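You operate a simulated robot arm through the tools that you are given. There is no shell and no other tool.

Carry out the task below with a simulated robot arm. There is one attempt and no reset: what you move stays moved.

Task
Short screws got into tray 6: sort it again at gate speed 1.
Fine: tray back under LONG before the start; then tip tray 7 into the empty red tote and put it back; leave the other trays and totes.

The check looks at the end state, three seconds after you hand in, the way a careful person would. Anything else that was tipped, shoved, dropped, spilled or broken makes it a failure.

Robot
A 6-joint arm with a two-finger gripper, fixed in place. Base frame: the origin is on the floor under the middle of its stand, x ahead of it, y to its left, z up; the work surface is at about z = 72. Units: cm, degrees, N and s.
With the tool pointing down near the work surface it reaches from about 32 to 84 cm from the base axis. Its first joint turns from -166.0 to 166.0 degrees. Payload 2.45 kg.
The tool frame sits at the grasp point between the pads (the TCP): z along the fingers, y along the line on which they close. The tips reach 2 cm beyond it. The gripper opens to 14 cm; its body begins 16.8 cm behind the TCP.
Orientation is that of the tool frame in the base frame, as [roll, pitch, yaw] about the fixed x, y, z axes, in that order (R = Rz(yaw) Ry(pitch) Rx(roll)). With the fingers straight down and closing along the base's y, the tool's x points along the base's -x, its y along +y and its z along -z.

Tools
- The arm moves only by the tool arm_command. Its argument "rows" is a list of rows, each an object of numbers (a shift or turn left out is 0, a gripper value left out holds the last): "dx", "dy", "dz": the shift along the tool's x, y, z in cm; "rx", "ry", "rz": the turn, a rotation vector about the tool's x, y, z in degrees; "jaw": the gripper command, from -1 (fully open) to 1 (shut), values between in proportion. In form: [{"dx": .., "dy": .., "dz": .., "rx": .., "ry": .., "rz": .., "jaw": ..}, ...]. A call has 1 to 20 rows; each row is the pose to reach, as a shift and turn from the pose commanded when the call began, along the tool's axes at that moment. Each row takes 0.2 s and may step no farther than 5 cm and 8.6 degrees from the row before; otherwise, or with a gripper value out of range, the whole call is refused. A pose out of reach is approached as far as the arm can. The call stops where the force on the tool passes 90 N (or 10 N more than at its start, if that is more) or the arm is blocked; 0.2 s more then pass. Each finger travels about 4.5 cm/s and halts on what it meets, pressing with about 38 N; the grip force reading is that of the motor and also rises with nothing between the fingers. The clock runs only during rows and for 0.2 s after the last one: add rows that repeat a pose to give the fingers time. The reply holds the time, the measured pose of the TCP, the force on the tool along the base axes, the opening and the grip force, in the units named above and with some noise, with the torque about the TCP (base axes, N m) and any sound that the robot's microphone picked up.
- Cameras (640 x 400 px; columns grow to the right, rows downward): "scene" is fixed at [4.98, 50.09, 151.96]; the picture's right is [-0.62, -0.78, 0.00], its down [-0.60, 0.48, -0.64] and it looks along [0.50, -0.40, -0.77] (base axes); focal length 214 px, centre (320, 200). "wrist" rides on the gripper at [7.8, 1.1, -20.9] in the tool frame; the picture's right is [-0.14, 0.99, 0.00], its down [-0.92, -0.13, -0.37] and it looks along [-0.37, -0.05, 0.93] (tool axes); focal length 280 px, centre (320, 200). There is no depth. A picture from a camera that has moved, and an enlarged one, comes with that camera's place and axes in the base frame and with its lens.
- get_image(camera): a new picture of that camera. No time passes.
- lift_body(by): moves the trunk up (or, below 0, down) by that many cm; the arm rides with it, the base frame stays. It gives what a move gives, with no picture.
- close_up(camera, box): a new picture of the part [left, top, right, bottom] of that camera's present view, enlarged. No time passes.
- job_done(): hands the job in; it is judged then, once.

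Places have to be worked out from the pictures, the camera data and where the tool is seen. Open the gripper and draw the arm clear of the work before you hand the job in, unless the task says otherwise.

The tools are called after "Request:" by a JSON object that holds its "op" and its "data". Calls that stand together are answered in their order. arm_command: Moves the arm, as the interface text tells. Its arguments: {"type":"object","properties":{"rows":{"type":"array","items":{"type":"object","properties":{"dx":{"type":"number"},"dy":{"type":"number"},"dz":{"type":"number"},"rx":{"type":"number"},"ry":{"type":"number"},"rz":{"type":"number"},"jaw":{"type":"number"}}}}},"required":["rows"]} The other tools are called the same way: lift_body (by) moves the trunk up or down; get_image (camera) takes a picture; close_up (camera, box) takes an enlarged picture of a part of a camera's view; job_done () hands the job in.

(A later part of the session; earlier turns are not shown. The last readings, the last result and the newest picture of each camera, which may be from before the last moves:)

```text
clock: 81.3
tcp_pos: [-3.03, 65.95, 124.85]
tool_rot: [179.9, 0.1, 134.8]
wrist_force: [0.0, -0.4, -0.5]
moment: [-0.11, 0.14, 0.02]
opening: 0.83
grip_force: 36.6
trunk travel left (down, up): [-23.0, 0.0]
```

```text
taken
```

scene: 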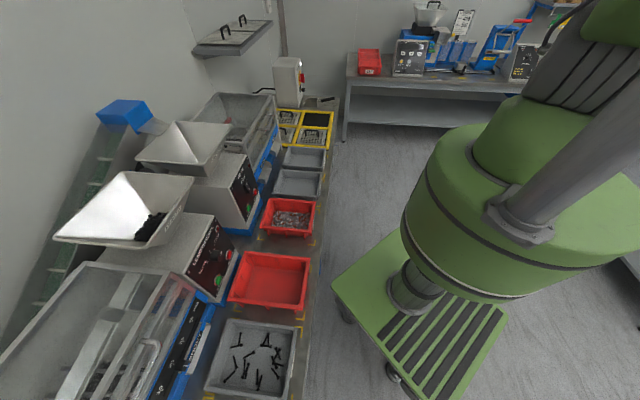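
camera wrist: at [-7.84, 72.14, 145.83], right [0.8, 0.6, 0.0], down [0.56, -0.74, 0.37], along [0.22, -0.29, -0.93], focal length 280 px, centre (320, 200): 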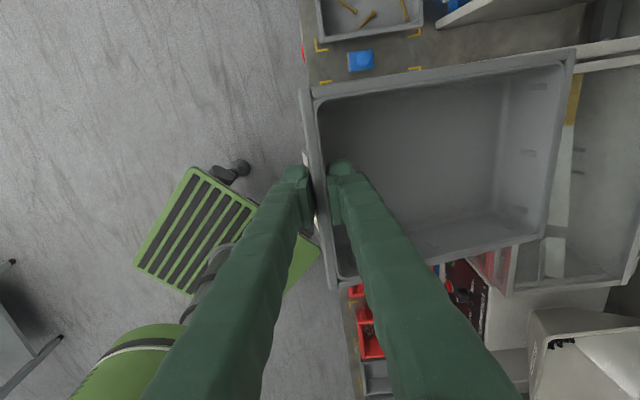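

The tray is over its place and the scene looks intact. I'll check that the gate slider and cover are as they were before the contact.

Request:
{"op": "close_up", "data": {"camera": "scene", "box": [130, 300, 230, 400]}}

Request:
{"op": "close_up", "data": {"camera": "scene", "box": [0, 230, 220, 400]}}

Request:
{"op": "close_up", "data": {"camera": "scene", "box": [180, 220, 250, 300]}}

```text
4.00 times, centred on (180, 350) of scene
camera zoom: at [4.98, 50.09, 151.96], right [-0.62, -0.78, 0.0], down [-0.6, 0.48, -0.64], along [0.5, -0.4, -0.77], focal length 858 px, centre (880, -400)
```

zoom: 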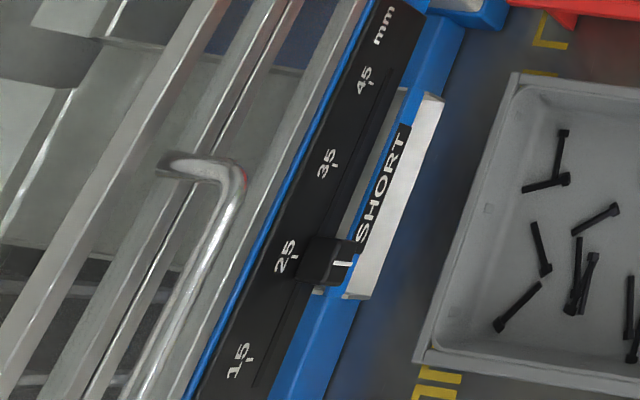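

```text
2.35 times, centred on (110, 315) of scene
camera zoom: at [4.98, 50.09, 151.96], right [-0.62, -0.78, 0.0], down [-0.6, 0.48, -0.64], along [0.5, -0.4, -0.77], focal length 505 px, centre (814, -71)
```

zoom: 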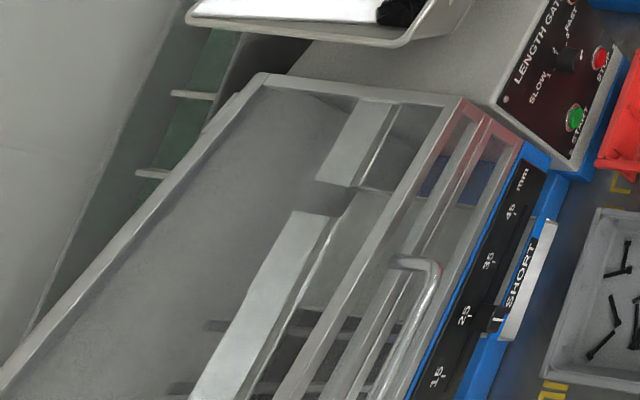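

```text
5.00 times, centred on (215, 260) of scene
camera zoom: at [4.98, 50.09, 151.96], right [-0.62, -0.78, 0.0], down [-0.6, 0.48, -0.64], along [0.5, -0.4, -0.77], focal length 1072 px, centre (845, -100)
```

zoom: 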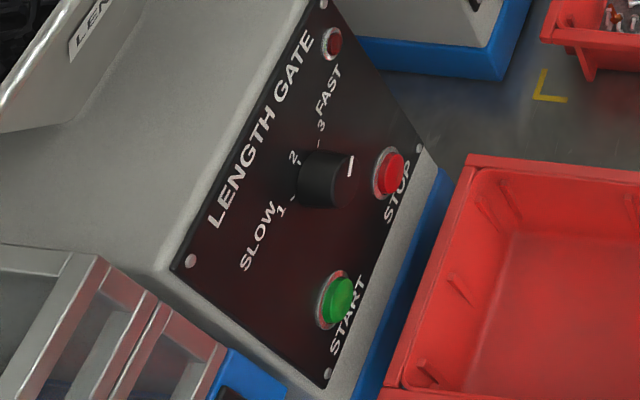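

The slider, cover and knob are unchanged. I'll descend with the tray still 3 cm inward of its final place.

Request:
{"op": "arm_command", "data": {"rows": [{"dz": 0.6}, {"dz": 1.8}, {"dz": 3.8}, {"dz": 6.3}, {"dz": 9}, {"dz": 12}, {"dz": 15}, {"dz": 18}, {"dz": 21}, {"dz": 24}, {"dz": 27}, {"dz": 30}, {"dz": 32.8}, {"dz": 35}, {"dz": 36.5}, {"dz": 37.2}, {"dz": 37.2}]}}

Request:
{"op": "get_image", "data": {"camera": "wrist"}}

```text
clock: 84.9
tcp_pos: [-2.84, 66.06, 87.77]
tool_rot: [179.9, -0.1, 134.9]
wrist_force: [-0.6, -0.6, -1.6]
moment: [-0.1, 0.08, 0.01]
opening: 0.83
grip_force: 36.6
trunk travel left (down, up): [-23.0, 0.0]
```

```text
taken
camera wrist: at [-7.75, 72.17, 108.62], right [0.8, 0.6, 0.0], down [0.56, -0.74, 0.37], along [0.22, -0.29, -0.93], focal length 280 px, centre (320, 200)
```

wrist: 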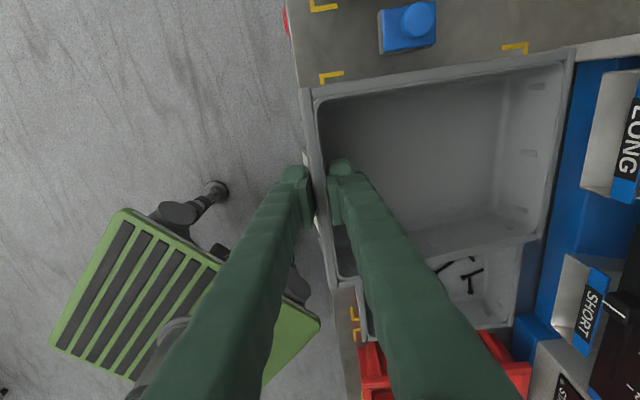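

Clearances look right. I'll move out to the final radius and lower gently until the far edge touches the bench.

Request:
{"op": "arm_command", "data": {"rows": [{"dy": 0.7, "dx": 0.1}, {"dy": 1.7, "dx": 0.1}, {"dy": 2.5, "dx": 0.1}, {"dy": 2.75, "dx": 0.1}, {"dy": 2.75, "dx": 0.1, "dz": 1}, {"dy": 2.75, "dx": 0.1, "dz": 2.5}, {"dy": 2.75, "dx": 0.1, "dz": 4}, {"dy": 2.75, "dx": 0.1, "dz": 5.5}, {"dy": 2.75, "dx": 0.1, "dz": 6.8}, {"dy": 2.75, "dx": 0.1, "dz": 7.8}, {"dy": 2.75, "dx": 0.1, "dz": 8.5}, {"dy": 2.75, "dx": 0.1, "dz": 8.5}]}}

Request:
{"op": "get_image", "data": {"camera": "wrist"}}

```text
clock: 87.5
tcp_pos: [-0.99, 68.02, 79.27]
tool_rot: [179.8, -0.1, 134.8]
wrist_force: [-1.9, -0.4, 0.1]
moment: [-0.02, -0.08, -0.02]
opening: 0.83
grip_force: 36.4
trunk travel left (down, up): [-23.0, 0.0]
```

```text
taken
camera wrist: at [-5.9, 74.2, 100.14], right [0.8, 0.6, 0.0], down [0.56, -0.74, 0.37], along [0.22, -0.29, -0.93], focal length 280 px, centre (320, 200)
```

wrist: 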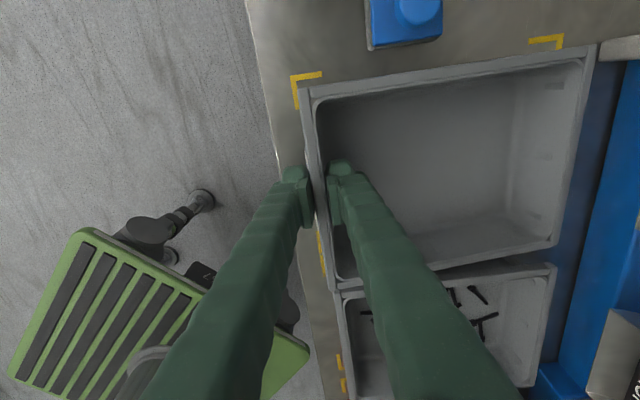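

The far edge is resting on the bench, as the load has gone to zero. I'll keep lowering to set the near edge down.

Request:
{"op": "arm_command", "data": {"rows": [{"dz": 0.4}, {"dz": 0.8}, {"dz": 1.2}, {"dz": 1.6}, {"dz": 2.0}, {"dz": 2.0}]}}

Request:
{"op": "get_image", "data": {"camera": "wrist"}}

```text
clock: 88.9
tcp_pos: [-1.01, 67.91, 77.39]
tool_rot: [179.9, 0.1, 134.7]
wrist_force: [-0.7, -0.7, 0.2]
moment: [0.05, -0.23, 0.01]
opening: 0.86
grip_force: 36.2
trunk travel left (down, up): [-23.0, 0.0]
```

```text
taken
camera wrist: at [-5.89, 74.16, 98.2], right [0.8, 0.6, 0.0], down [0.56, -0.74, 0.37], along [0.22, -0.29, -0.93], focal length 280 px, centre (320, 200)
```

wrist: 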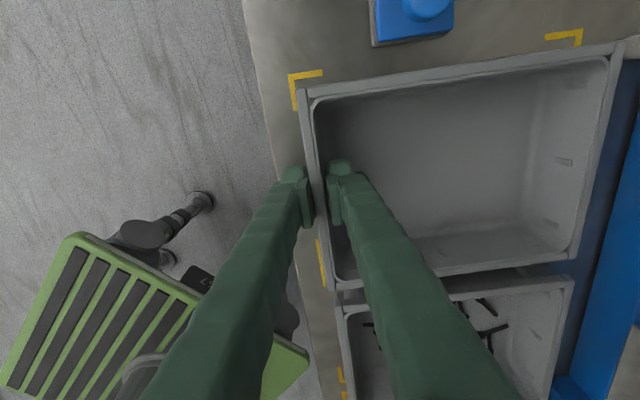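

Request:
{"op": "arm_command", "data": {"rows": [{"dz": 0.3}, {"dz": 0.6}, {"dz": 0.9}, {"dz": 1.2}, {"dz": 1.2}]}}

Request:
{"op": "get_image", "data": {"camera": "wrist"}}

```text
clock: 90.1
tcp_pos: [-1.04, 67.98, 76.49]
tool_rot: [179.6, -0.2, 134.8]
wrist_force: [-0.2, -6.7, 34.2]
moment: [0.09, -0.33, 0.01]
opening: 0.86
grip_force: 36.0
trunk travel left (down, up): [-23.0, 0.0]
```

```text
taken
camera wrist: at [-5.89, 74.1, 97.34], right [0.8, 0.6, 0.01], down [0.56, -0.75, 0.36], along [0.22, -0.29, -0.93], focal length 280 px, centre (320, 200)
```

wrist: 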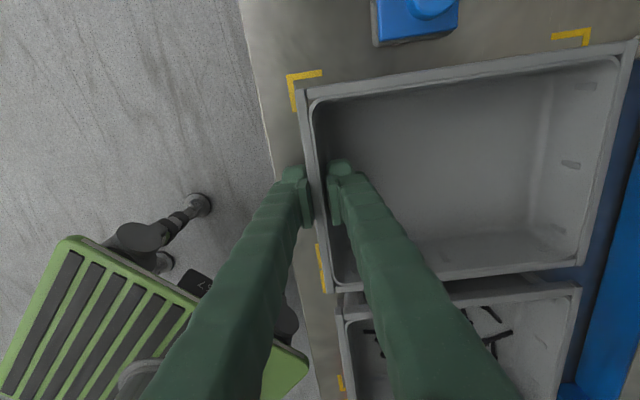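

The bench now pushes back with 34 N, so the tray is down flat. I'll ease off, open the jaws and lift away.

Request:
{"op": "arm_command", "data": {"rows": [{"dz": -0.3}, {"dz": -0.3, "jaw": 0.7}, {"dz": -0.3, "jaw": 0.286}, {"dz": -0.3, "jaw": 0.286}, {"dz": -0.3, "jaw": 0.286}, {"dz": -0.3, "jaw": 0.286}, {"dz": -2}, {"dz": -5}, {"dz": -9}, {"dz": -13}, {"dz": -17}]}}

Request:
{"op": "get_image", "data": {"camera": "wrist"}}

```text
clock: 92.5
tcp_pos: [-1.08, 67.83, 93.27]
tool_rot: [179.9, 0.3, 134.8]
wrist_force: [-0.1, -0.1, 1.0]
moment: [0.04, 0.0, -0.03]
opening: 4.99
grip_force: 0.1
trunk travel left (down, up): [-23.0, 0.0]
```

```text
taken
camera wrist: at [-5.94, 74.05, 114.04], right [0.8, 0.6, 0.0], down [0.56, -0.74, 0.37], along [0.22, -0.3, -0.93], focal length 280 px, centre (320, 200)
```

wrist: 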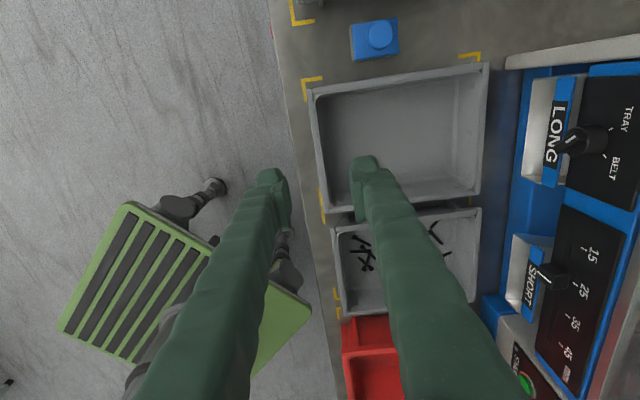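

Tray 6 is back in its spot. I'll verify its alignment against the yellow marks.

Request:
{"op": "close_up", "data": {"camera": "wrist", "box": [280, 40, 520, 230]}}

Request:
{"op": "close_up", "data": {"camera": "wrist", "box": [510, 60, 640, 220]}}

```text
2.11 times, centred on (400, 135) of wrist
camera zoom: at [-5.94, 74.05, 114.04], right [0.8, 0.6, 0.0], down [0.56, -0.74, 0.37], along [0.22, -0.3, -0.93], focal length 590 px, centre (152, 337)
```

zoom: 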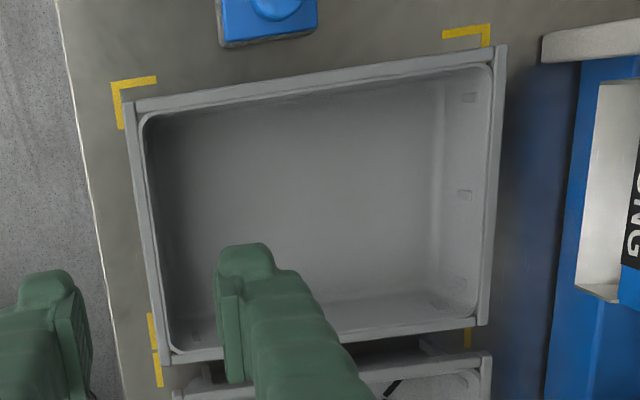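

```text
2.50 times, centred on (575, 140) of wrist
camera zoom: at [-5.94, 74.05, 114.04], right [0.8, 0.6, 0.0], down [0.56, -0.74, 0.37], along [0.22, -0.3, -0.93], focal length 701 px, centre (-318, 350)
```

zoom: 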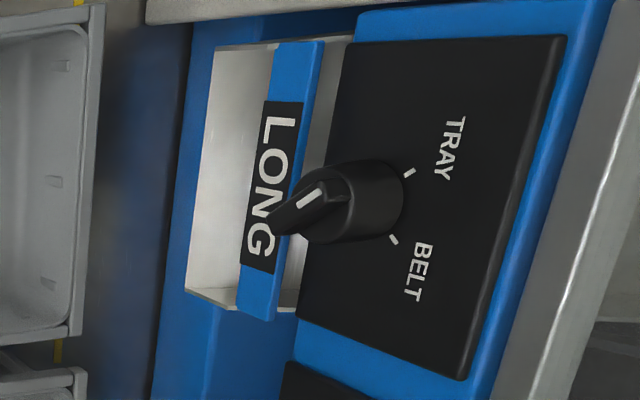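

Tray 6 is back within a few millimetres, and the lever reads TRAY. Next is the speed knob, so I'll raise the arm and move along toward the Length Gate panel.

Request:
{"op": "arm_command", "data": {"rows": [{"dz": -4.5}, {"dz": -9}, {"dz": -13.5}, {"dz": -18, "dx": -2}, {"dz": -22, "dx": -5}, {"dz": -26, "dx": -8}, {"dz": -27, "dx": -12}, {"dz": -27, "dx": -16.5}, {"dz": -27, "dx": -21}, {"dz": -27, "dx": -25.5}, {"dz": -27, "dx": -30}, {"dz": -27, "dx": -34}, {"dz": -27, "dx": -38}]}}

```text
clock: 95.3
tcp_pos: [25.71, 40.76, 120.19]
tool_rot: [179.9, 0.0, 134.7]
wrist_force: [0.2, 0.1, -0.5]
moment: [0.01, 0.04, 0.0]
opening: 4.97
grip_force: 0.0
trunk travel left (down, up): [-23.0, 0.0]
```

Reached r=47, t=−10.6, z=120. I'll turn the tool −90° so the camera looks outward at the panel.

Request:
{"op": "arm_command", "data": {"rows": [{"rz": -8.2}, {"rz": -16.4}, {"rz": -24.6}, {"rz": -32.8}, {"rz": -41}, {"rz": -49.2}, {"rz": -57.4}, {"rz": -65.6}, {"rz": -73.8}, {"rz": -82}, {"rz": -89.7}]}}

Request:
{"op": "get_image", "data": {"camera": "wrist"}}

```text
clock: 97.7
tcp_pos: [25.65, 41.04, 120.11]
tool_rot: [-180.0, 0.1, -135.4]
wrist_force: [-0.2, -0.3, 0.3]
moment: [0.0, -0.04, 0.0]
opening: 5.0
grip_force: 0.1
trunk travel left (down, up): [-23.0, 0.0]
```

```text
taken
camera wrist: at [19.2, 36.13, 140.97], right [-0.6, 0.8, 0.0], down [0.74, 0.56, 0.37], along [0.3, 0.22, -0.93], focal length 280 px, centre (320, 200)
```

wrist: 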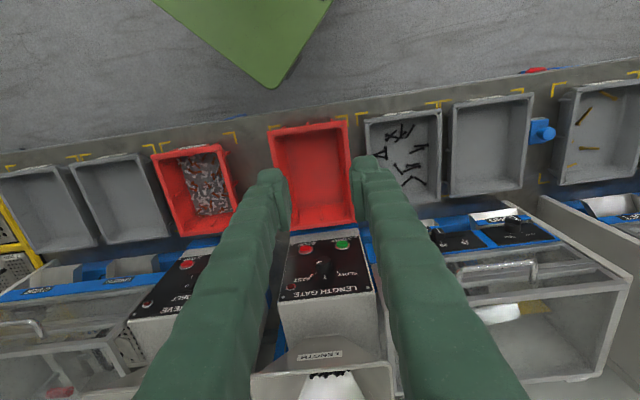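

The control panel shows between the fingers. I'll enlarge it to work out the knob and button positions.

Request:
{"op": "close_up", "data": {"camera": "wrist", "box": [265, 220, 395, 310]}}

Request:
{"op": "close_up", "data": {"camera": "wrist", "box": [260, 210, 400, 400]}}

```text
4.44 times, centred on (330, 265) of wrist
camera zoom: at [19.2, 36.13, 140.97], right [-0.6, 0.8, 0.0], down [0.74, 0.56, 0.37], along [0.3, 0.22, -0.93], focal length 1246 px, centre (276, -89)
```

zoom: 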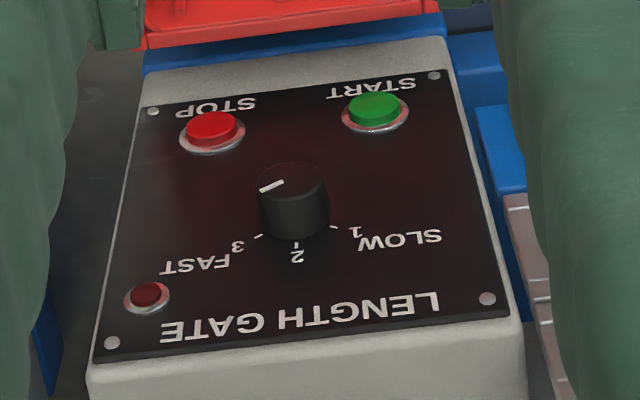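

```text
2.11 times, centred on (330, 305) of wrist
camera zoom: at [19.2, 36.13, 140.97], right [-0.6, 0.8, 0.0], down [0.74, 0.56, 0.37], along [0.3, 0.22, -0.93], focal length 590 px, centre (299, -21)
```

zoom: 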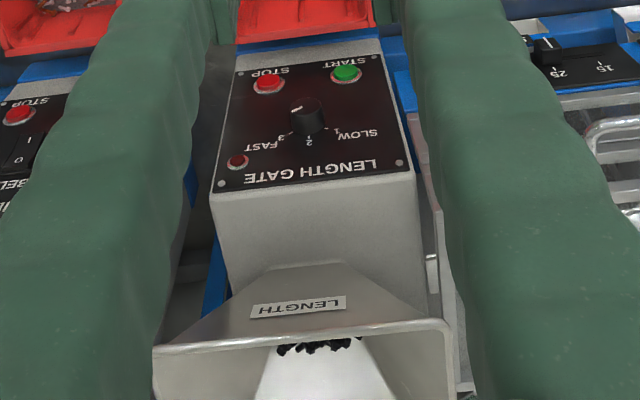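

From two views I work out that the panel is a nearly vertical face at r≈72.9. The knob axis is at t≈−8.15, z≈92.9, about 3.2 cm across and 1.9 cm proud. The marks 1, 2 and 3 are at about −53°, 0° and +53°, and it now points at 3. The buttons are at z≈86.3: START at t≈−12.4 and STOP at t≈−4. I have to grip the knob horizontally and turn it about 105° counter-clockwise, so I'll turn the tool so the camera ends up sideways or upward.

Request:
{"op": "arm_command", "data": {"rows": [{"rz": -8.2}, {"rz": -16.4}, {"rz": -24.6}, {"rz": -32.8}, {"rz": -41}, {"rz": -49.2}, {"rz": -57.4}, {"rz": -65.6}, {"rz": -73.8}, {"rz": -82}, {"rz": -89.7}]}}

```text
clock: 100.1
tcp_pos: [25.56, 40.9, 120.03]
tool_rot: [-180.0, -0.1, -45.7]
wrist_force: [-0.4, 0.4, -0.9]
moment: [-0.01, -0.02, -0.03]
opening: 5.01
grip_force: 0.0
trunk travel left (down, up): [-23.0, 0.0]
```

The turn worked. I'll tilt the tool to point horizontally at the panel while moving it outward, staying short of the panel.

Request:
{"op": "arm_command", "data": {"rows": [{"dx": 0.25, "dy": -1.2, "dz": 0.4, "rx": 8.2}, {"dx": 0.5, "dy": -2.4, "dz": 0.9, "rx": 16.4}, {"dx": 0.75, "dy": -3.6, "dz": 1.3, "rx": 24.6}, {"dx": 1, "dy": -4.8, "dz": 1.8, "rx": 32.8}, {"dx": 1.25, "dy": -6, "dz": 2.2, "rx": 41}, {"dx": 1.5, "dy": -7.2, "dz": 2.7, "rx": 49.2}, {"dx": 1.75, "dy": -8.4, "dz": 3.2, "rx": 57.4}, {"dx": 2, "dy": -9.6, "dz": 3.6, "rx": 65.6}, {"dx": 2.25, "dy": -10.8, "dz": 4.1, "rx": 73.8}, {"dx": 2.5, "dy": -12, "dz": 4.5, "rx": 82}, {"dx": 2.7, "dy": -13, "dz": 5, "rx": 90}]}}

Request:
{"op": "get_image", "data": {"camera": "scene"}}

Request:
{"op": "get_image", "data": {"camera": "wrist"}}

```text
clock: 102.5
tcp_pos: [36.91, 48.09, 115.13]
tool_rot: [-89.8, 0.0, -45.8]
wrist_force: [1.0, -0.8, -0.9]
moment: [-0.01, 0.01, 0.05]
opening: 5.0
grip_force: 0.0
out of reach, approached as far as the arm can: row 4, 6, 7, 8
trunk travel left (down, up): [-23.0, 0.0]
```

```text
taken
```

scene: 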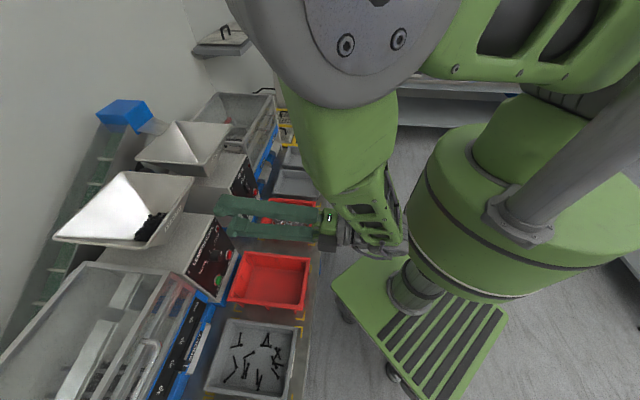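

```text
taken
camera wrist: at [27.31, 27.88, 113.92], right [-0.09, 0.1, -0.99], down [-0.91, 0.4, 0.13], along [0.41, 0.91, 0.05], focal length 280 px, centre (320, 200)
```

wrist: 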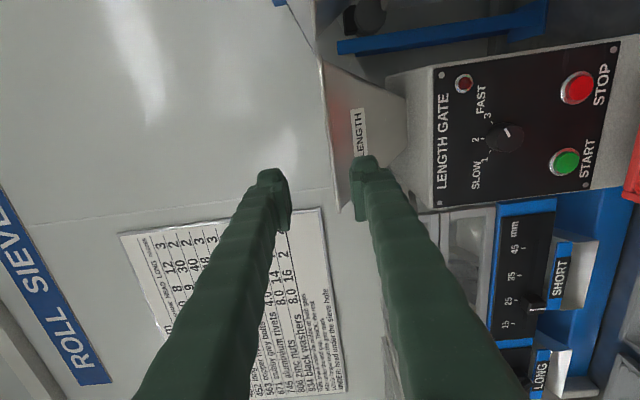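

The tool is now horizontal, facing the panel. I'll enlarge the panel to see the pointer.

Request:
{"op": "close_up", "data": {"camera": "wrist", "box": [430, 40, 640, 210]}}

Request:
{"op": "close_up", "data": {"camera": "wrist", "box": [465, 95, 545, 175]}}

Request:
{"op": "close_up", "data": {"camera": "wrist", "box": [430, 200, 640, 400]}}

```text
2.35 times, centred on (535, 125) of wrist
camera zoom: at [27.31, 27.88, 113.92], right [-0.09, 0.1, -0.99], down [-0.91, 0.4, 0.13], along [0.41, 0.91, 0.05], focal length 660 px, centre (-186, 376)
```

zoom: 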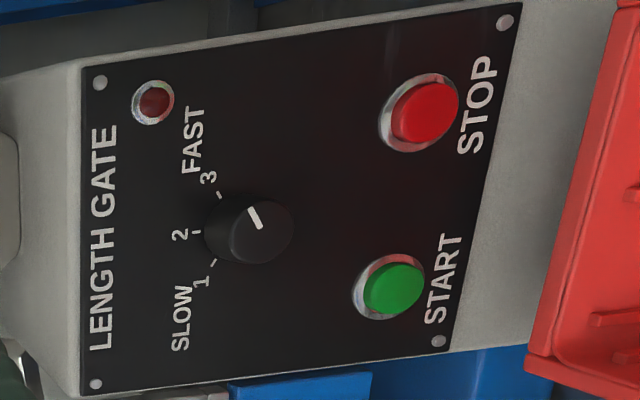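

```text
5.00 times, centred on (505, 135) of wrist
camera zoom: at [27.31, 27.88, 113.92], right [-0.09, 0.1, -0.99], down [-0.91, 0.4, 0.13], along [0.41, 0.91, 0.05], focal length 1402 px, centre (-605, 525)
```

zoom: 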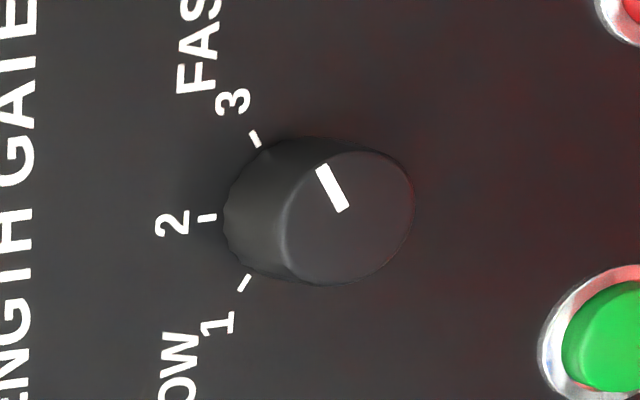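

```text
2.00 times, centred on (535, 300) of wrist
camera zoom: at [27.31, 27.88, 113.92], right [-0.09, 0.1, -0.99], down [-0.91, 0.4, 0.13], along [0.41, 0.91, 0.05], focal length 561 px, centre (-110, 0)
```

zoom: 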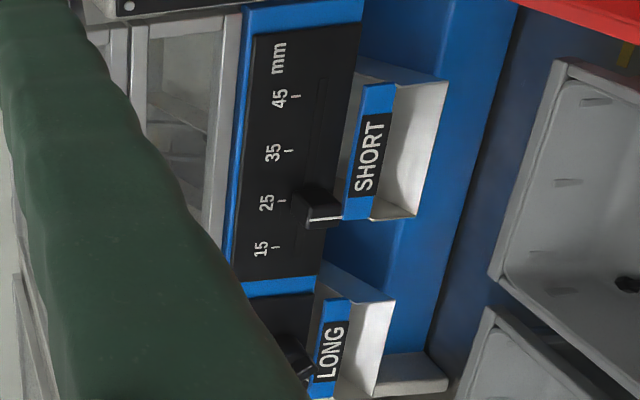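

The view is clear: the pointer is on 3, about 60° right of 2, and mark 1 is about 60° left, so the knob must turn about 120° counter-clockwise. I'll test in free air that the wrist can turn −120° from here.

Request:
{"op": "arm_command", "data": {"rows": [{"rz": -8}, {"rz": -16}, {"rz": -24}, {"rz": -32}, {"rz": -40}, {"rz": -48}, {"rz": -56}, {"rz": -64}, {"rz": -72}, {"rz": -80}, {"rz": -88}, {"rz": -96}, {"rz": -104}, {"rz": -112}, {"rz": -120}]}}

```text
clock: 105.7
tcp_pos: [36.8, 48.07, 115.19]
tool_rot: [89.8, -59.8, 134.4]
wrist_force: [0.9, 0.2, -0.9]
moment: [0.02, 0.03, 0.01]
opening: 4.98
grip_force: 0.0
trunk travel left (down, up): [-23.0, 0.0]
```

The full −120° turn works. I'll turn back, then line up with the knob in height.

Request:
{"op": "arm_command", "data": {"rows": [{"rz": 8}, {"rz": 16}, {"rz": 24}, {"rz": 32}, {"rz": 40}, {"rz": 48}, {"rz": 56}, {"rz": 64}, {"rz": 72}, {"rz": 80}, {"rz": 88}, {"rz": 96}, {"rz": 104}, {"rz": 112}, {"rz": 120}]}}

```text
clock: 108.9
tcp_pos: [36.94, 48.15, 115.12]
tool_rot: [-89.9, 0.1, -45.8]
wrist_force: [0.9, -0.4, -0.3]
moment: [-0.02, -0.04, 0.03]
opening: 4.99
grip_force: 0.1
trunk travel left (down, up): [-23.0, 0.0]
```

Request:
{"op": "arm_command", "data": {"rows": [{"dy": 3.5, "ry": -0.4}, {"dy": 7.5, "ry": -0.8, "dx": -0.1}, {"dy": 12, "ry": -0.8, "dx": -0.17}, {"dy": 16.5, "ry": -0.8, "dx": -0.17}, {"dy": 20, "ry": -0.8, "dx": -0.17}, {"dy": 21.8, "ry": -0.8, "dx": -0.17}, {"dy": 21.8, "ry": -0.8, "dx": -0.17}]}}

Request:
{"op": "get_image", "data": {"camera": "wrist"}}

Request:
{"op": "get_image", "data": {"camera": "scene"}}

```text
clock: 110.5
tcp_pos: [36.8, 48.23, 93.47]
tool_rot: [-89.9, 0.0, -45.0]
wrist_force: [0.5, -0.4, -0.2]
moment: [-0.01, 0.0, 0.01]
opening: 5.01
grip_force: 0.1
trunk travel left (down, up): [-23.0, 0.0]
```

```text
taken
camera wrist: at [27.51, 27.86, 92.19], right [-0.1, 0.1, -0.99], down [-0.91, 0.39, 0.13], along [0.4, 0.92, 0.05], focal length 280 px, centre (320, 200)
```

wrist: 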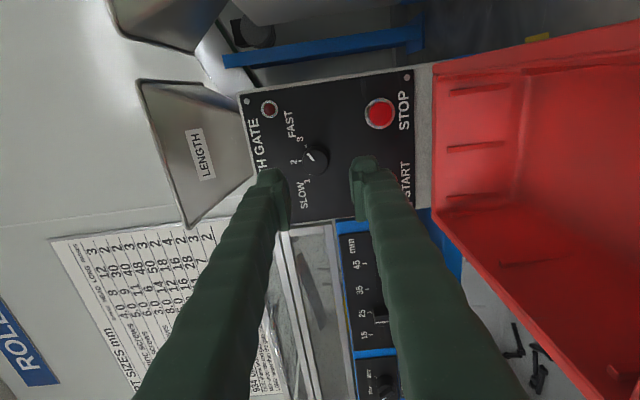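

```text
taken
```

scene: 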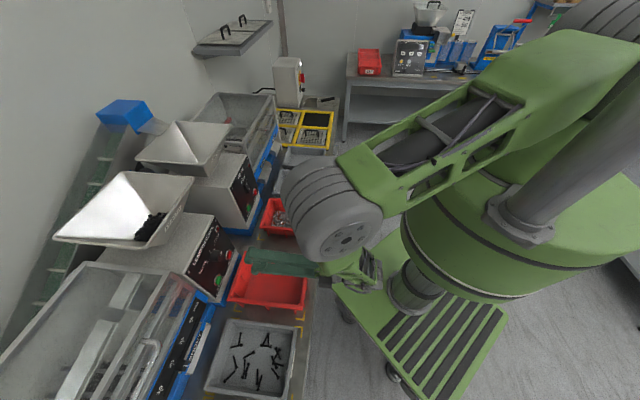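

The knob shows nicely between the fingers. I'll zoom in to measure its offset from the tool axis, which should project to about (320,160).

Request:
{"op": "close_up", "data": {"camera": "wrist", "box": [260, 100, 380, 220]}}

```text
3.33 times, centred on (320, 160) of wrist
camera zoom: at [27.51, 27.86, 92.19], right [-0.1, 0.1, -0.99], down [-0.91, 0.39, 0.13], along [0.4, 0.92, 0.05], focal length 935 px, centre (320, 333)
```

zoom: 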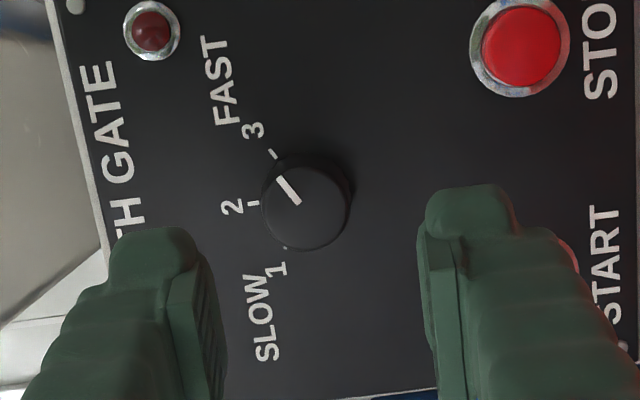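

The panel is vertical at r≈72.7, and the knob axis is only about 0.3 cm above the tool axis. I'll correct that and advance, stopping with the tips about 0.7 cm short of the panel.

Request:
{"op": "arm_command", "data": {"rows": [{"dy": -0.3}, {"dy": -0.3, "dz": 2.5}, {"dy": -0.3, "dz": 5}, {"dy": -0.3, "dz": 7}, {"dy": -0.3, "dz": 8.5}, {"dy": -0.3, "dz": 9.4}, {"dy": -0.3, "dz": 9.9}, {"dy": -0.3, "dz": 9.9}]}}

Request:
{"op": "get_image", "data": {"camera": "wrist"}}

Request:
{"op": "close_up", "data": {"camera": "wrist", "box": [240, 120, 400, 240]}}

Request:
{"op": "get_image", "data": {"camera": "scene"}}

```text
clock: 112.3
tcp_pos: [43.83, 55.26, 93.59]
tool_rot: [-89.9, -0.1, -45.0]
wrist_force: [-0.9, -0.3, 0.9]
moment: [-0.02, 0.0, -0.02]
opening: 4.98
grip_force: 0.1
trunk travel left (down, up): [-23.0, 0.0]
```

```text
taken
camera wrist: at [34.55, 34.82, 92.53], right [-0.1, 0.1, -0.99], down [-0.91, 0.39, 0.13], along [0.4, 0.92, 0.05], focal length 280 px, centre (320, 200)
```

wrist: 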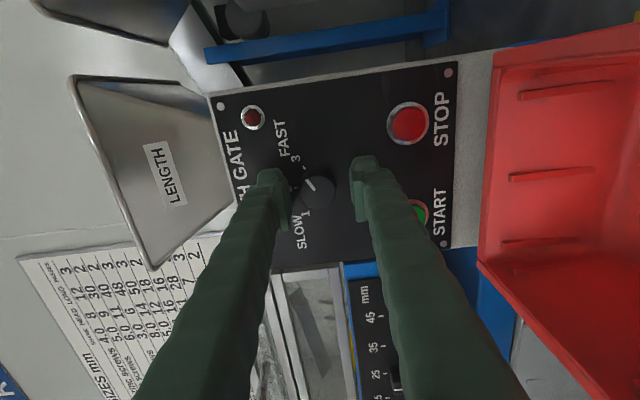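

```text
3.33 times, centred on (320, 180) of wrist
camera zoom: at [34.55, 34.82, 92.53], right [-0.1, 0.1, -0.99], down [-0.91, 0.39, 0.13], along [0.4, 0.92, 0.05], focal length 935 px, centre (320, 267)
```

zoom: 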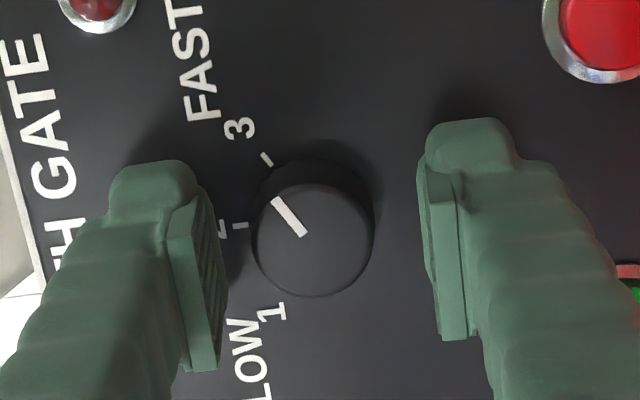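

```text
taken
```

scene: 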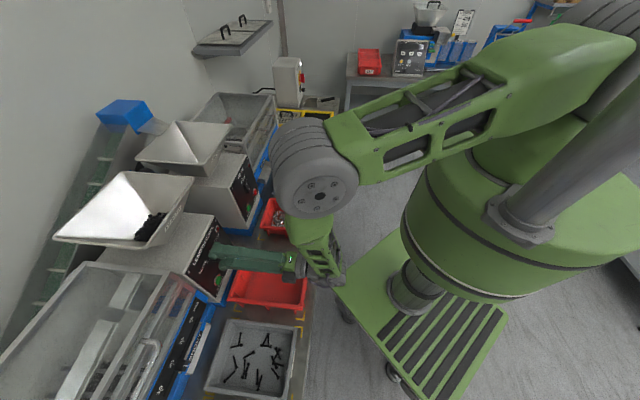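

The knob sits between the pads nearly centred. I'll nudge up 0.15 cm and close on it.

Request:
{"op": "arm_command", "data": {"rows": [{"dy": -0.15}, {"dy": -0.15, "jaw": 1}, {"dy": -0.15, "jaw": 1}, {"dy": -0.15, "jaw": 1}, {"dy": -0.15, "jaw": 1}, {"dy": -0.15, "jaw": 1}]}}

Request:
{"op": "close_up", "data": {"camera": "wrist", "box": [240, 100, 400, 240]}}

```text
clock: 113.7
tcp_pos: [43.85, 55.06, 93.9]
tool_rot: [-89.8, 0.0, -44.9]
wrist_force: [1.5, 0.8, 3.4]
moment: [0.01, -0.04, -0.07]
opening: 2.89
grip_force: 45.1
trunk travel left (down, up): [-23.0, 0.0]
```

```text
2.86 times, centred on (320, 170) of wrist
camera zoom: at [34.49, 34.84, 92.69], right [-0.09, 0.1, -0.99], down [-0.91, 0.39, 0.13], along [0.4, 0.92, 0.05], focal length 801 px, centre (320, 286)
```

zoom: 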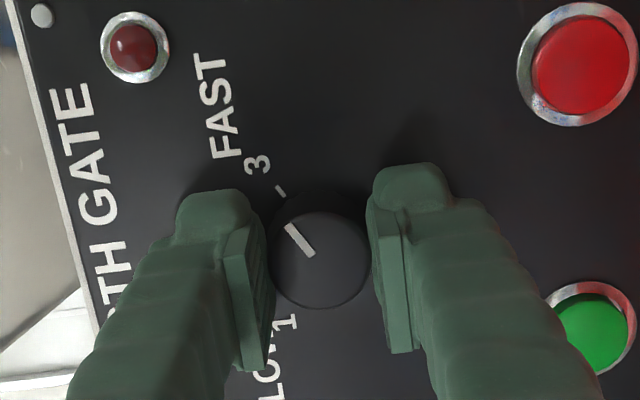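

The knob is gripped at 2.9 cm. I'll turn it −60° toward 2 and look.

Request:
{"op": "arm_command", "data": {"rows": [{"rz": -6}, {"rz": -12}, {"rz": -18}, {"rz": -24}, {"rz": -30}, {"rz": -36}, {"rz": -42}, {"rz": -48}, {"rz": -54}, {"rz": -60}, {"rz": -60}]}}

Request:
{"op": "get_image", "data": {"camera": "wrist"}}

Request:
{"op": "close_up", "data": {"camera": "wrist", "box": [240, 100, 400, 240]}}

```text
clock: 116.1
tcp_pos: [43.82, 55.15, 93.73]
tool_rot: [-89.9, -60.0, -45.3]
wrist_force: [5.6, 0.7, 3.7]
moment: [0.12, -0.08, -0.13]
opening: 2.88
grip_force: 45.2
trunk travel left (down, up): [-23.0, 0.0]
```

```text
taken
camera wrist: at [32.38, 36.92, 99.98], right [0.56, -0.56, -0.61], down [-0.66, 0.14, -0.74], along [0.5, 0.82, -0.29], focal length 280 px, centre (320, 200)
```

wrist: 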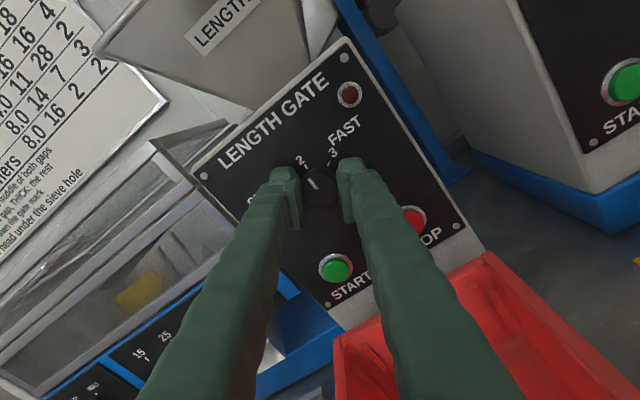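

```text
2.86 times, centred on (320, 170) of wrist
camera zoom: at [32.38, 36.92, 99.98], right [0.56, -0.56, -0.61], down [-0.66, 0.14, -0.74], along [0.5, 0.82, -0.29], focal length 801 px, centre (320, 286)
```

zoom: 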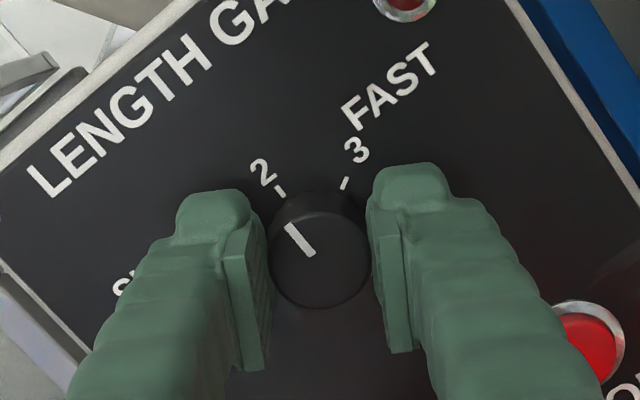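

The knob turned with the gripper and the pointer is now on 2. I'll turn another −60° to 1.

Request:
{"op": "arm_command", "data": {"rows": [{"rz": -6}, {"rz": -12}, {"rz": -18}, {"rz": -24}, {"rz": -30}, {"rz": -36}, {"rz": -42}, {"rz": -48}, {"rz": -54}, {"rz": -60}, {"rz": -60}]}}

Request:
{"op": "close_up", "data": {"camera": "wrist", "box": [240, 100, 400, 240]}}

```text
clock: 118.5
tcp_pos: [43.9, 55.09, 93.9]
tool_rot: [89.8, -59.8, 135.1]
wrist_force: [7.3, -5.3, 3.8]
moment: [0.3, 0.46, -0.17]
opening: 2.88
grip_force: 45.0
trunk travel left (down, up): [-23.0, 0.0]
```

```text
2.86 times, centred on (320, 170) of wrist
camera zoom: at [26.89, 42.4, 101.05], right [0.65, -0.66, 0.38], down [-0.01, -0.51, -0.86], along [0.76, 0.56, -0.34], focal length 801 px, centre (320, 286)
```

zoom: 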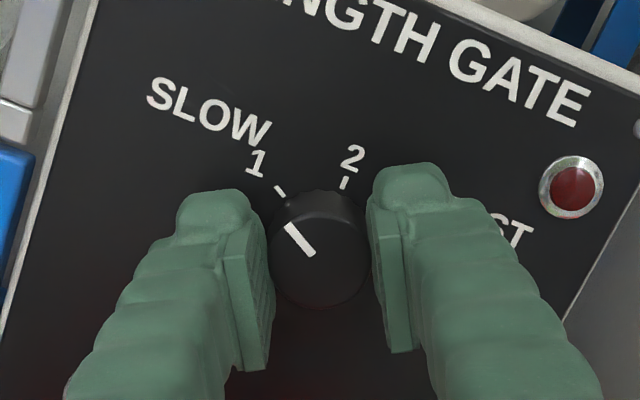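

The pointer is on 1, and the torque suggests it is at its end stop. I'll open and back away.

Request:
{"op": "arm_command", "data": {"rows": [{"jaw": 0.5}, {"jaw": 0.286}, {"jaw": 0.286}, {"jaw": 0.286}, {"jaw": 0.286}, {"dz": -1.5}, {"dz": -4}, {"dz": -7}, {"dz": -10}]}}

Request:
{"op": "get_image", "data": {"camera": "wrist"}}

Request:
{"op": "close_up", "data": {"camera": "wrist", "box": [220, 80, 420, 260]}}

```text
clock: 120.5
tcp_pos: [36.51, 48.15, 93.78]
tool_rot: [89.8, -59.9, 135.2]
wrist_force: [-0.8, 0.2, 0.5]
moment: [0.02, -0.01, -0.03]
opening: 5.0
grip_force: 0.1
trunk travel left (down, up): [-23.0, 0.0]
```

```text
taken
camera wrist: at [19.68, 35.31, 101.02], right [0.65, -0.66, 0.38], down [-0.01, -0.51, -0.86], along [0.76, 0.56, -0.34], focal length 280 px, centre (320, 200)
```

wrist: 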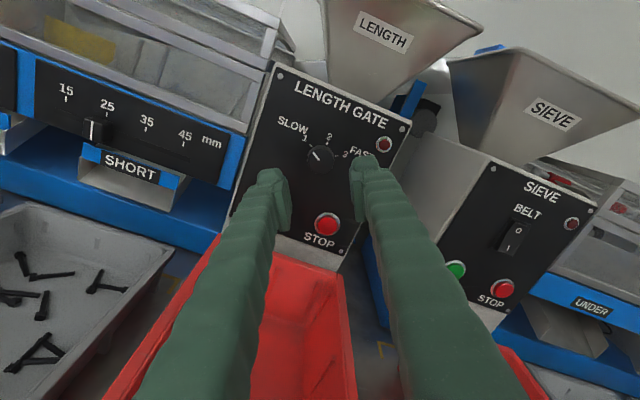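

```text
2.22 times, centred on (320, 170) of wrist
camera zoom: at [19.68, 35.31, 101.02], right [0.65, -0.66, 0.38], down [-0.01, -0.51, -0.86], along [0.76, 0.56, -0.34], focal length 623 px, centre (320, 267)
```

zoom: 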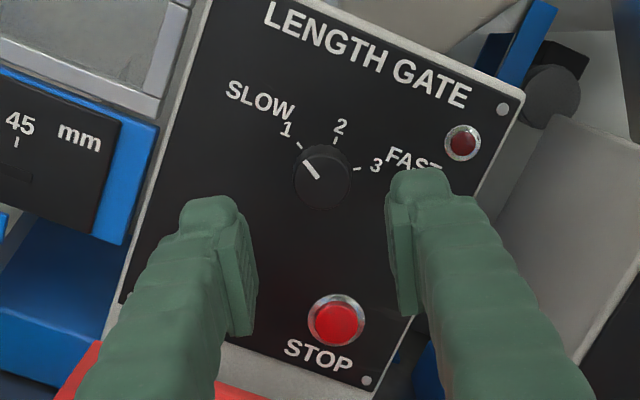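

Speed is at 1 and the pointer stayed put. Next is START at t≈−12.3, z≈86.4. I'll close the fingers and roll the wrist so the camera is on top.

Request:
{"op": "arm_command", "data": {"rows": [{"rz": 7.5, "jaw": 1}, {"rz": 15}, {"rz": 22.5}, {"rz": 30}, {"rz": 30}, {"rz": 30}, {"rz": 30}]}}

Request:
{"op": "get_image", "data": {"camera": "wrist"}}

```text
clock: 122.1
tcp_pos: [36.63, 48.04, 93.84]
tool_rot: [12.0, -89.9, -146.8]
wrist_force: [0.9, 0.4, 0.5]
moment: [0.0, -0.03, 0.02]
opening: 0.0
grip_force: 29.1
trunk travel left (down, up): [-23.0, 0.0]
```

```text
taken
camera wrist: at [22.61, 32.51, 101.55], right [0.7, -0.7, -0.14], down [-0.35, -0.17, -0.92], along [0.62, 0.69, -0.36], focal length 280 px, centre (320, 200)
```

wrist: 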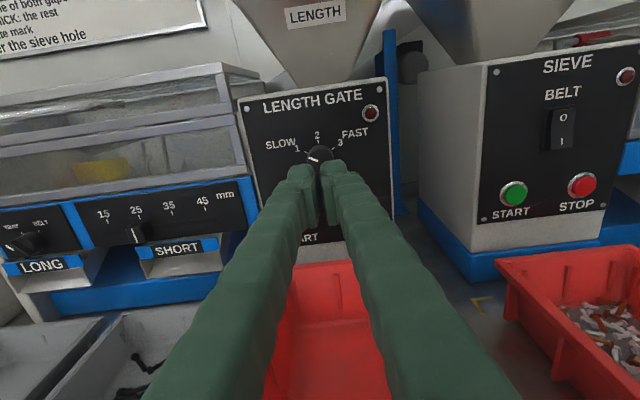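

This upright view is good. I'll tilt the tool 25° nose-down so the gripper body stays clear of the red tote, and line up in front of START.

Request:
{"op": "arm_command", "data": {"rows": [{"dy": -0.8, "dz": 1, "ry": -5}, {"dx": -1, "dy": -1.7, "dz": 2, "ry": -10}, {"dx": -3, "dy": -2.5, "dz": 3, "ry": -15}, {"dx": -5, "dy": -3.4, "dz": 4, "ry": -20}, {"dx": -6.8, "dy": -4.23, "dz": 5.1, "ry": -25}, {"dx": -7.74, "dy": -4.23, "dz": 5.1, "ry": -25}, {"dx": -7.74, "dy": -4.23, "dz": 5.1, "ry": -25}]}}

Request:
{"op": "get_image", "data": {"camera": "wrist"}}

Request:
{"op": "get_image", "data": {"camera": "scene"}}

```text
clock: 123.7
tcp_pos: [37.31, 54.76, 86.07]
tool_rot: [180.0, -65.1, 45.1]
wrist_force: [-0.6, 0.1, 0.3]
moment: [-0.04, 0.01, -0.03]
opening: 0.0
grip_force: 29.9
trunk travel left (down, up): [-23.0, 0.0]
```

```text
taken
camera wrist: at [26.99, 42.81, 101.91], right [0.66, -0.74, -0.12], down [-0.6, -0.42, -0.68], along [0.45, 0.52, -0.72], focal length 280 px, centre (320, 200)
```

wrist: 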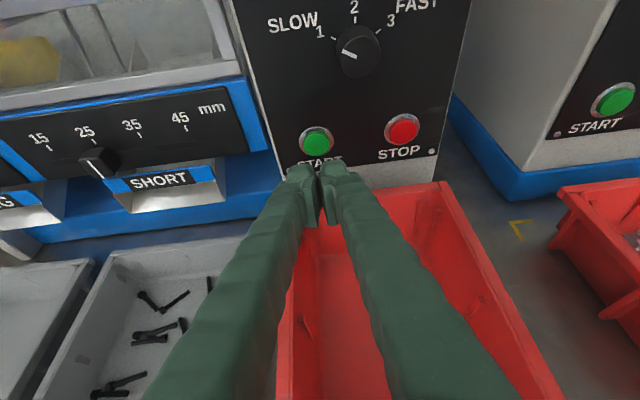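

```text
taken
```

scene: 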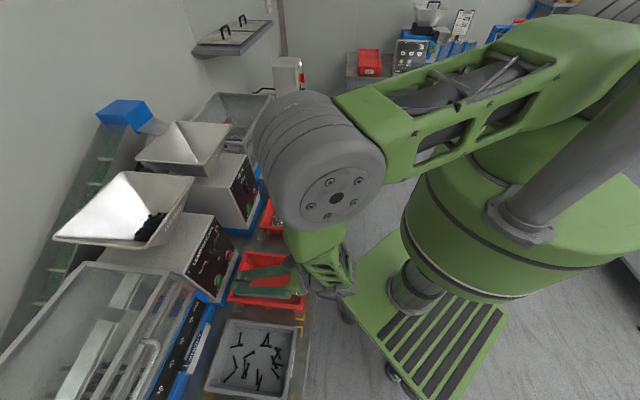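

START is at about (t −12.1, z 86.7) and the fingertips are lined up. I'll approach to just short of contact.

Request:
{"op": "arm_command", "data": {"rows": [{"dy": 0.2, "dz": 0.8, "dx": 0.6}, {"dy": 0.2, "dz": 1.7, "dx": 1.0}, {"dy": 0.2, "dz": 2.5, "dx": 1.4}, {"dy": 0.2, "dz": 3.08, "dx": 1.66}, {"dy": 0.2, "dz": 3.08, "dx": 1.66}]}}

Request:
{"op": "close_up", "data": {"camera": "wrist", "box": [220, 80, 420, 240]}}

```text
clock: 124.9
tcp_pos: [39.93, 57.1, 86.33]
tool_rot: [179.9, -65.1, 45.1]
wrist_force: [0.5, -0.9, -0.6]
moment: [0.0, -0.02, 0.0]
opening: 0.0
grip_force: 29.5
trunk travel left (down, up): [-23.0, 0.0]
```

```text
2.50 times, centred on (320, 160) of wrist
camera zoom: at [29.57, 45.17, 102.13], right [0.66, -0.74, -0.12], down [-0.6, -0.42, -0.68], along [0.45, 0.52, -0.72], focal length 701 px, centre (320, 300)
```

zoom: 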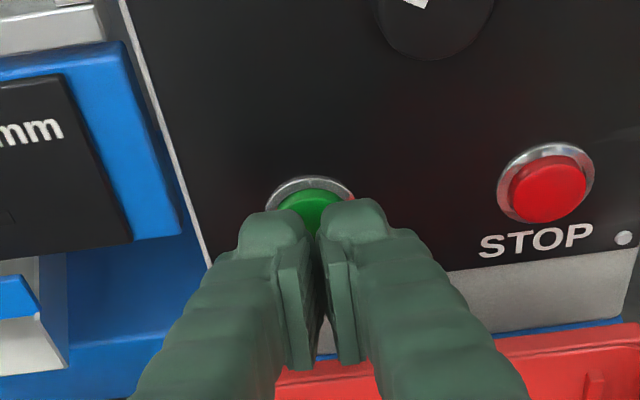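

The tips are right in front of the button. I'll press outward in small steps.

Request:
{"op": "arm_command", "data": {"rows": [{"dz": 0.18, "dx": 0.085}, {"dz": 0.36, "dx": 0.17}, {"dz": 0.54, "dx": 0.25}, {"dz": 0.72, "dx": 0.34}]}}

Request:
{"op": "close_up", "data": {"camera": "wrist", "box": [220, 80, 420, 240]}}

```text
clock: 125.9
tcp_pos: [40.41, 57.69, 86.27]
tool_rot: [179.9, -65.2, 45.1]
wrist_force: [-0.1, 0.8, -0.5]
moment: [0.02, -0.01, -0.01]
opening: 0.02
grip_force: 29.6
trunk travel left (down, up): [-23.0, 0.0]
```

```text
2.50 times, centred on (320, 160) of wrist
camera zoom: at [30.12, 45.74, 102.14], right [0.66, -0.74, -0.12], down [-0.6, -0.42, -0.68], along [0.45, 0.52, -0.72], focal length 701 px, centre (320, 300)
```

zoom: 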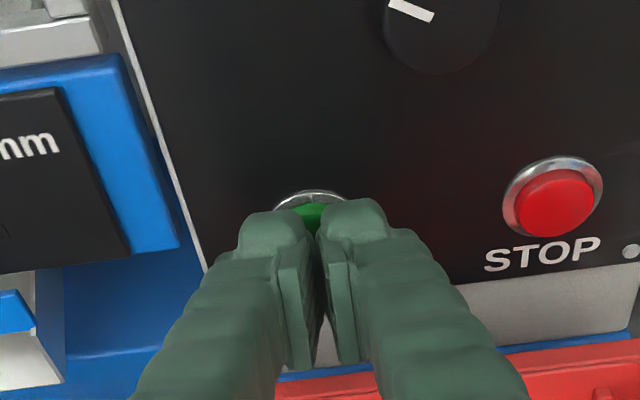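

Request:
{"op": "arm_command", "data": {"rows": [{"dz": 0.18, "dx": 0.085}, {"dz": 0.36, "dx": 0.17}, {"dz": 0.54, "dx": 0.25}]}}

Request:
{"op": "close_up", "data": {"camera": "wrist", "box": [220, 40, 420, 240]}}

```text
clock: 126.7
tcp_pos: [40.96, 57.98, 86.43]
tool_rot: [179.9, -65.0, 45.1]
wrist_force: [-1.1, -1.7, -0.1]
moment: [0.03, -0.04, 0.05]
opening: 0.63
grip_force: 28.9
trunk travel left (down, up): [-23.0, 0.0]
heard: click
```

```text
2.00 times, centred on (320, 140) of wrist
camera zoom: at [30.55, 46.13, 102.15], right [0.66, -0.74, -0.12], down [-0.6, -0.42, -0.68], along [0.45, 0.52, -0.72], focal length 561 px, centre (320, 320)
```

zoom: 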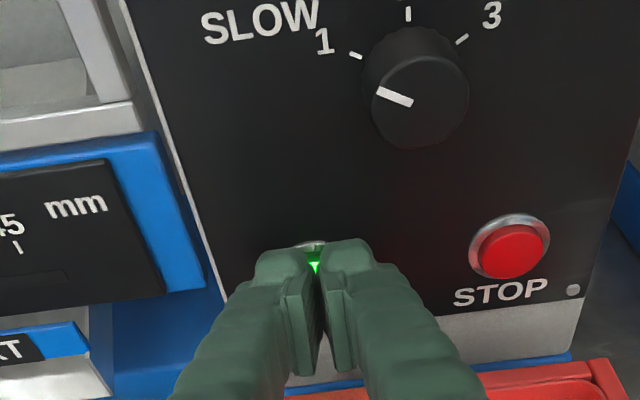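

I heard a click and the green START looks lit. I'll back off and look for the gate running.

Request:
{"op": "arm_command", "data": {"rows": [{"dz": -0.9, "dx": -0.42}, {"dz": -1.8, "dx": -0.85}, {"dz": -3.2, "dx": -1.5}, {"dz": -5, "dx": -2}]}}

Request:
{"op": "get_image", "data": {"camera": "wrist"}}

Request:
{"op": "get_image", "data": {"camera": "scene"}}

```text
clock: 127.7
tcp_pos: [37.13, 54.3, 86.53]
tool_rot: [179.9, -65.1, 45.0]
wrist_force: [-0.1, 1.1, 0.6]
moment: [0.01, 0.0, -0.02]
opening: 0.0
grip_force: 29.5
trunk travel left (down, up): [-23.0, 0.0]
```

```text
taken
camera wrist: at [26.76, 42.34, 102.41], right [0.66, -0.74, -0.12], down [-0.6, -0.42, -0.68], along [0.45, 0.52, -0.72], focal length 280 px, centre (320, 200)
```

wrist: 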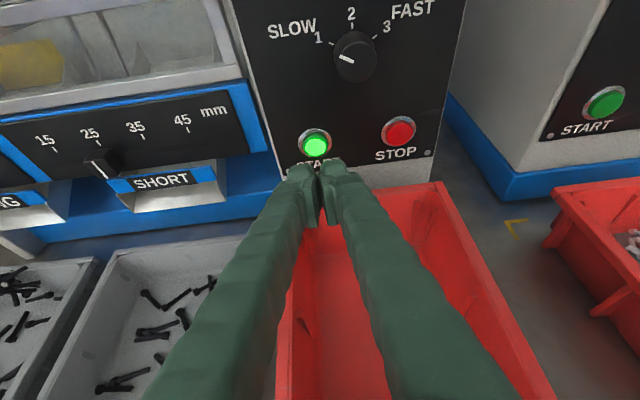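

```text
taken
```

scene: 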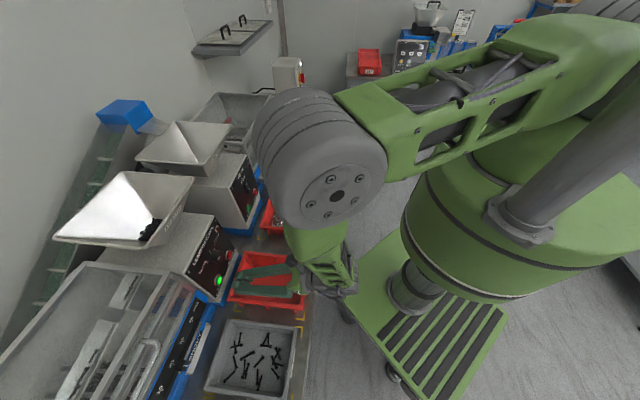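

START is lit and screws are already arriving in tray 6. I'll move the arm up out of the way and wait.

Request:
{"op": "arm_command", "data": {"rows": [{"dx": 2, "dz": -1.6}, {"dx": 5, "dz": -4}, {"dx": 8.5, "dz": -7}, {"dx": 12, "dz": -9.8}, {"dx": 14.8, "dz": -12.1}, {"dx": 14.8, "dz": -12.1}, {"dx": 14.8, "dz": -12.1}, {"dx": 14.8, "dz": -12.1}, {"dx": 14.8, "dz": -12.1}, {"dx": 14.8, "dz": -12.1}, {"dx": 14.8, "dz": -12.1}, {"dx": 14.8, "dz": -12.1}]}}

Request:
{"op": "get_image", "data": {"camera": "wrist"}}

Request:
{"op": "get_image", "data": {"camera": "scene"}}

```text
clock: 130.3
tcp_pos: [33.68, 50.91, 105.22]
tool_rot: [180.0, -65.1, 45.1]
wrist_force: [-0.5, 0.2, -0.5]
moment: [0.02, -0.01, -0.01]
opening: 0.0
grip_force: 29.3
trunk travel left (down, up): [-23.0, 0.0]
```

```text
taken
camera wrist: at [23.31, 39.05, 120.97], right [0.66, -0.74, -0.12], down [-0.6, -0.42, -0.68], along [0.45, 0.52, -0.72], focal length 280 px, centre (320, 200)
```

wrist: 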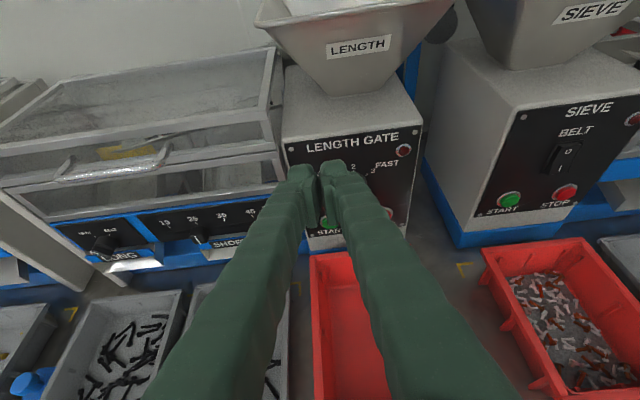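

```text
taken
```

scene: 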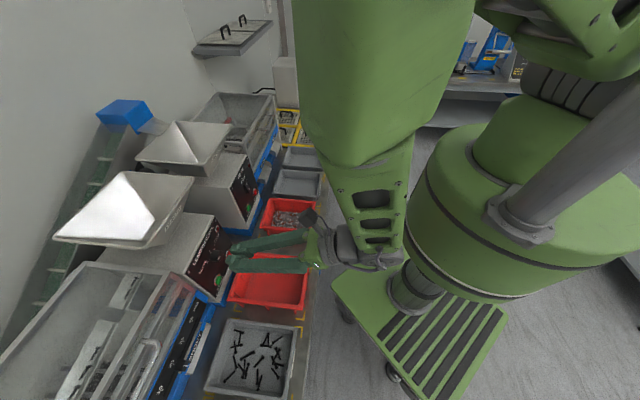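

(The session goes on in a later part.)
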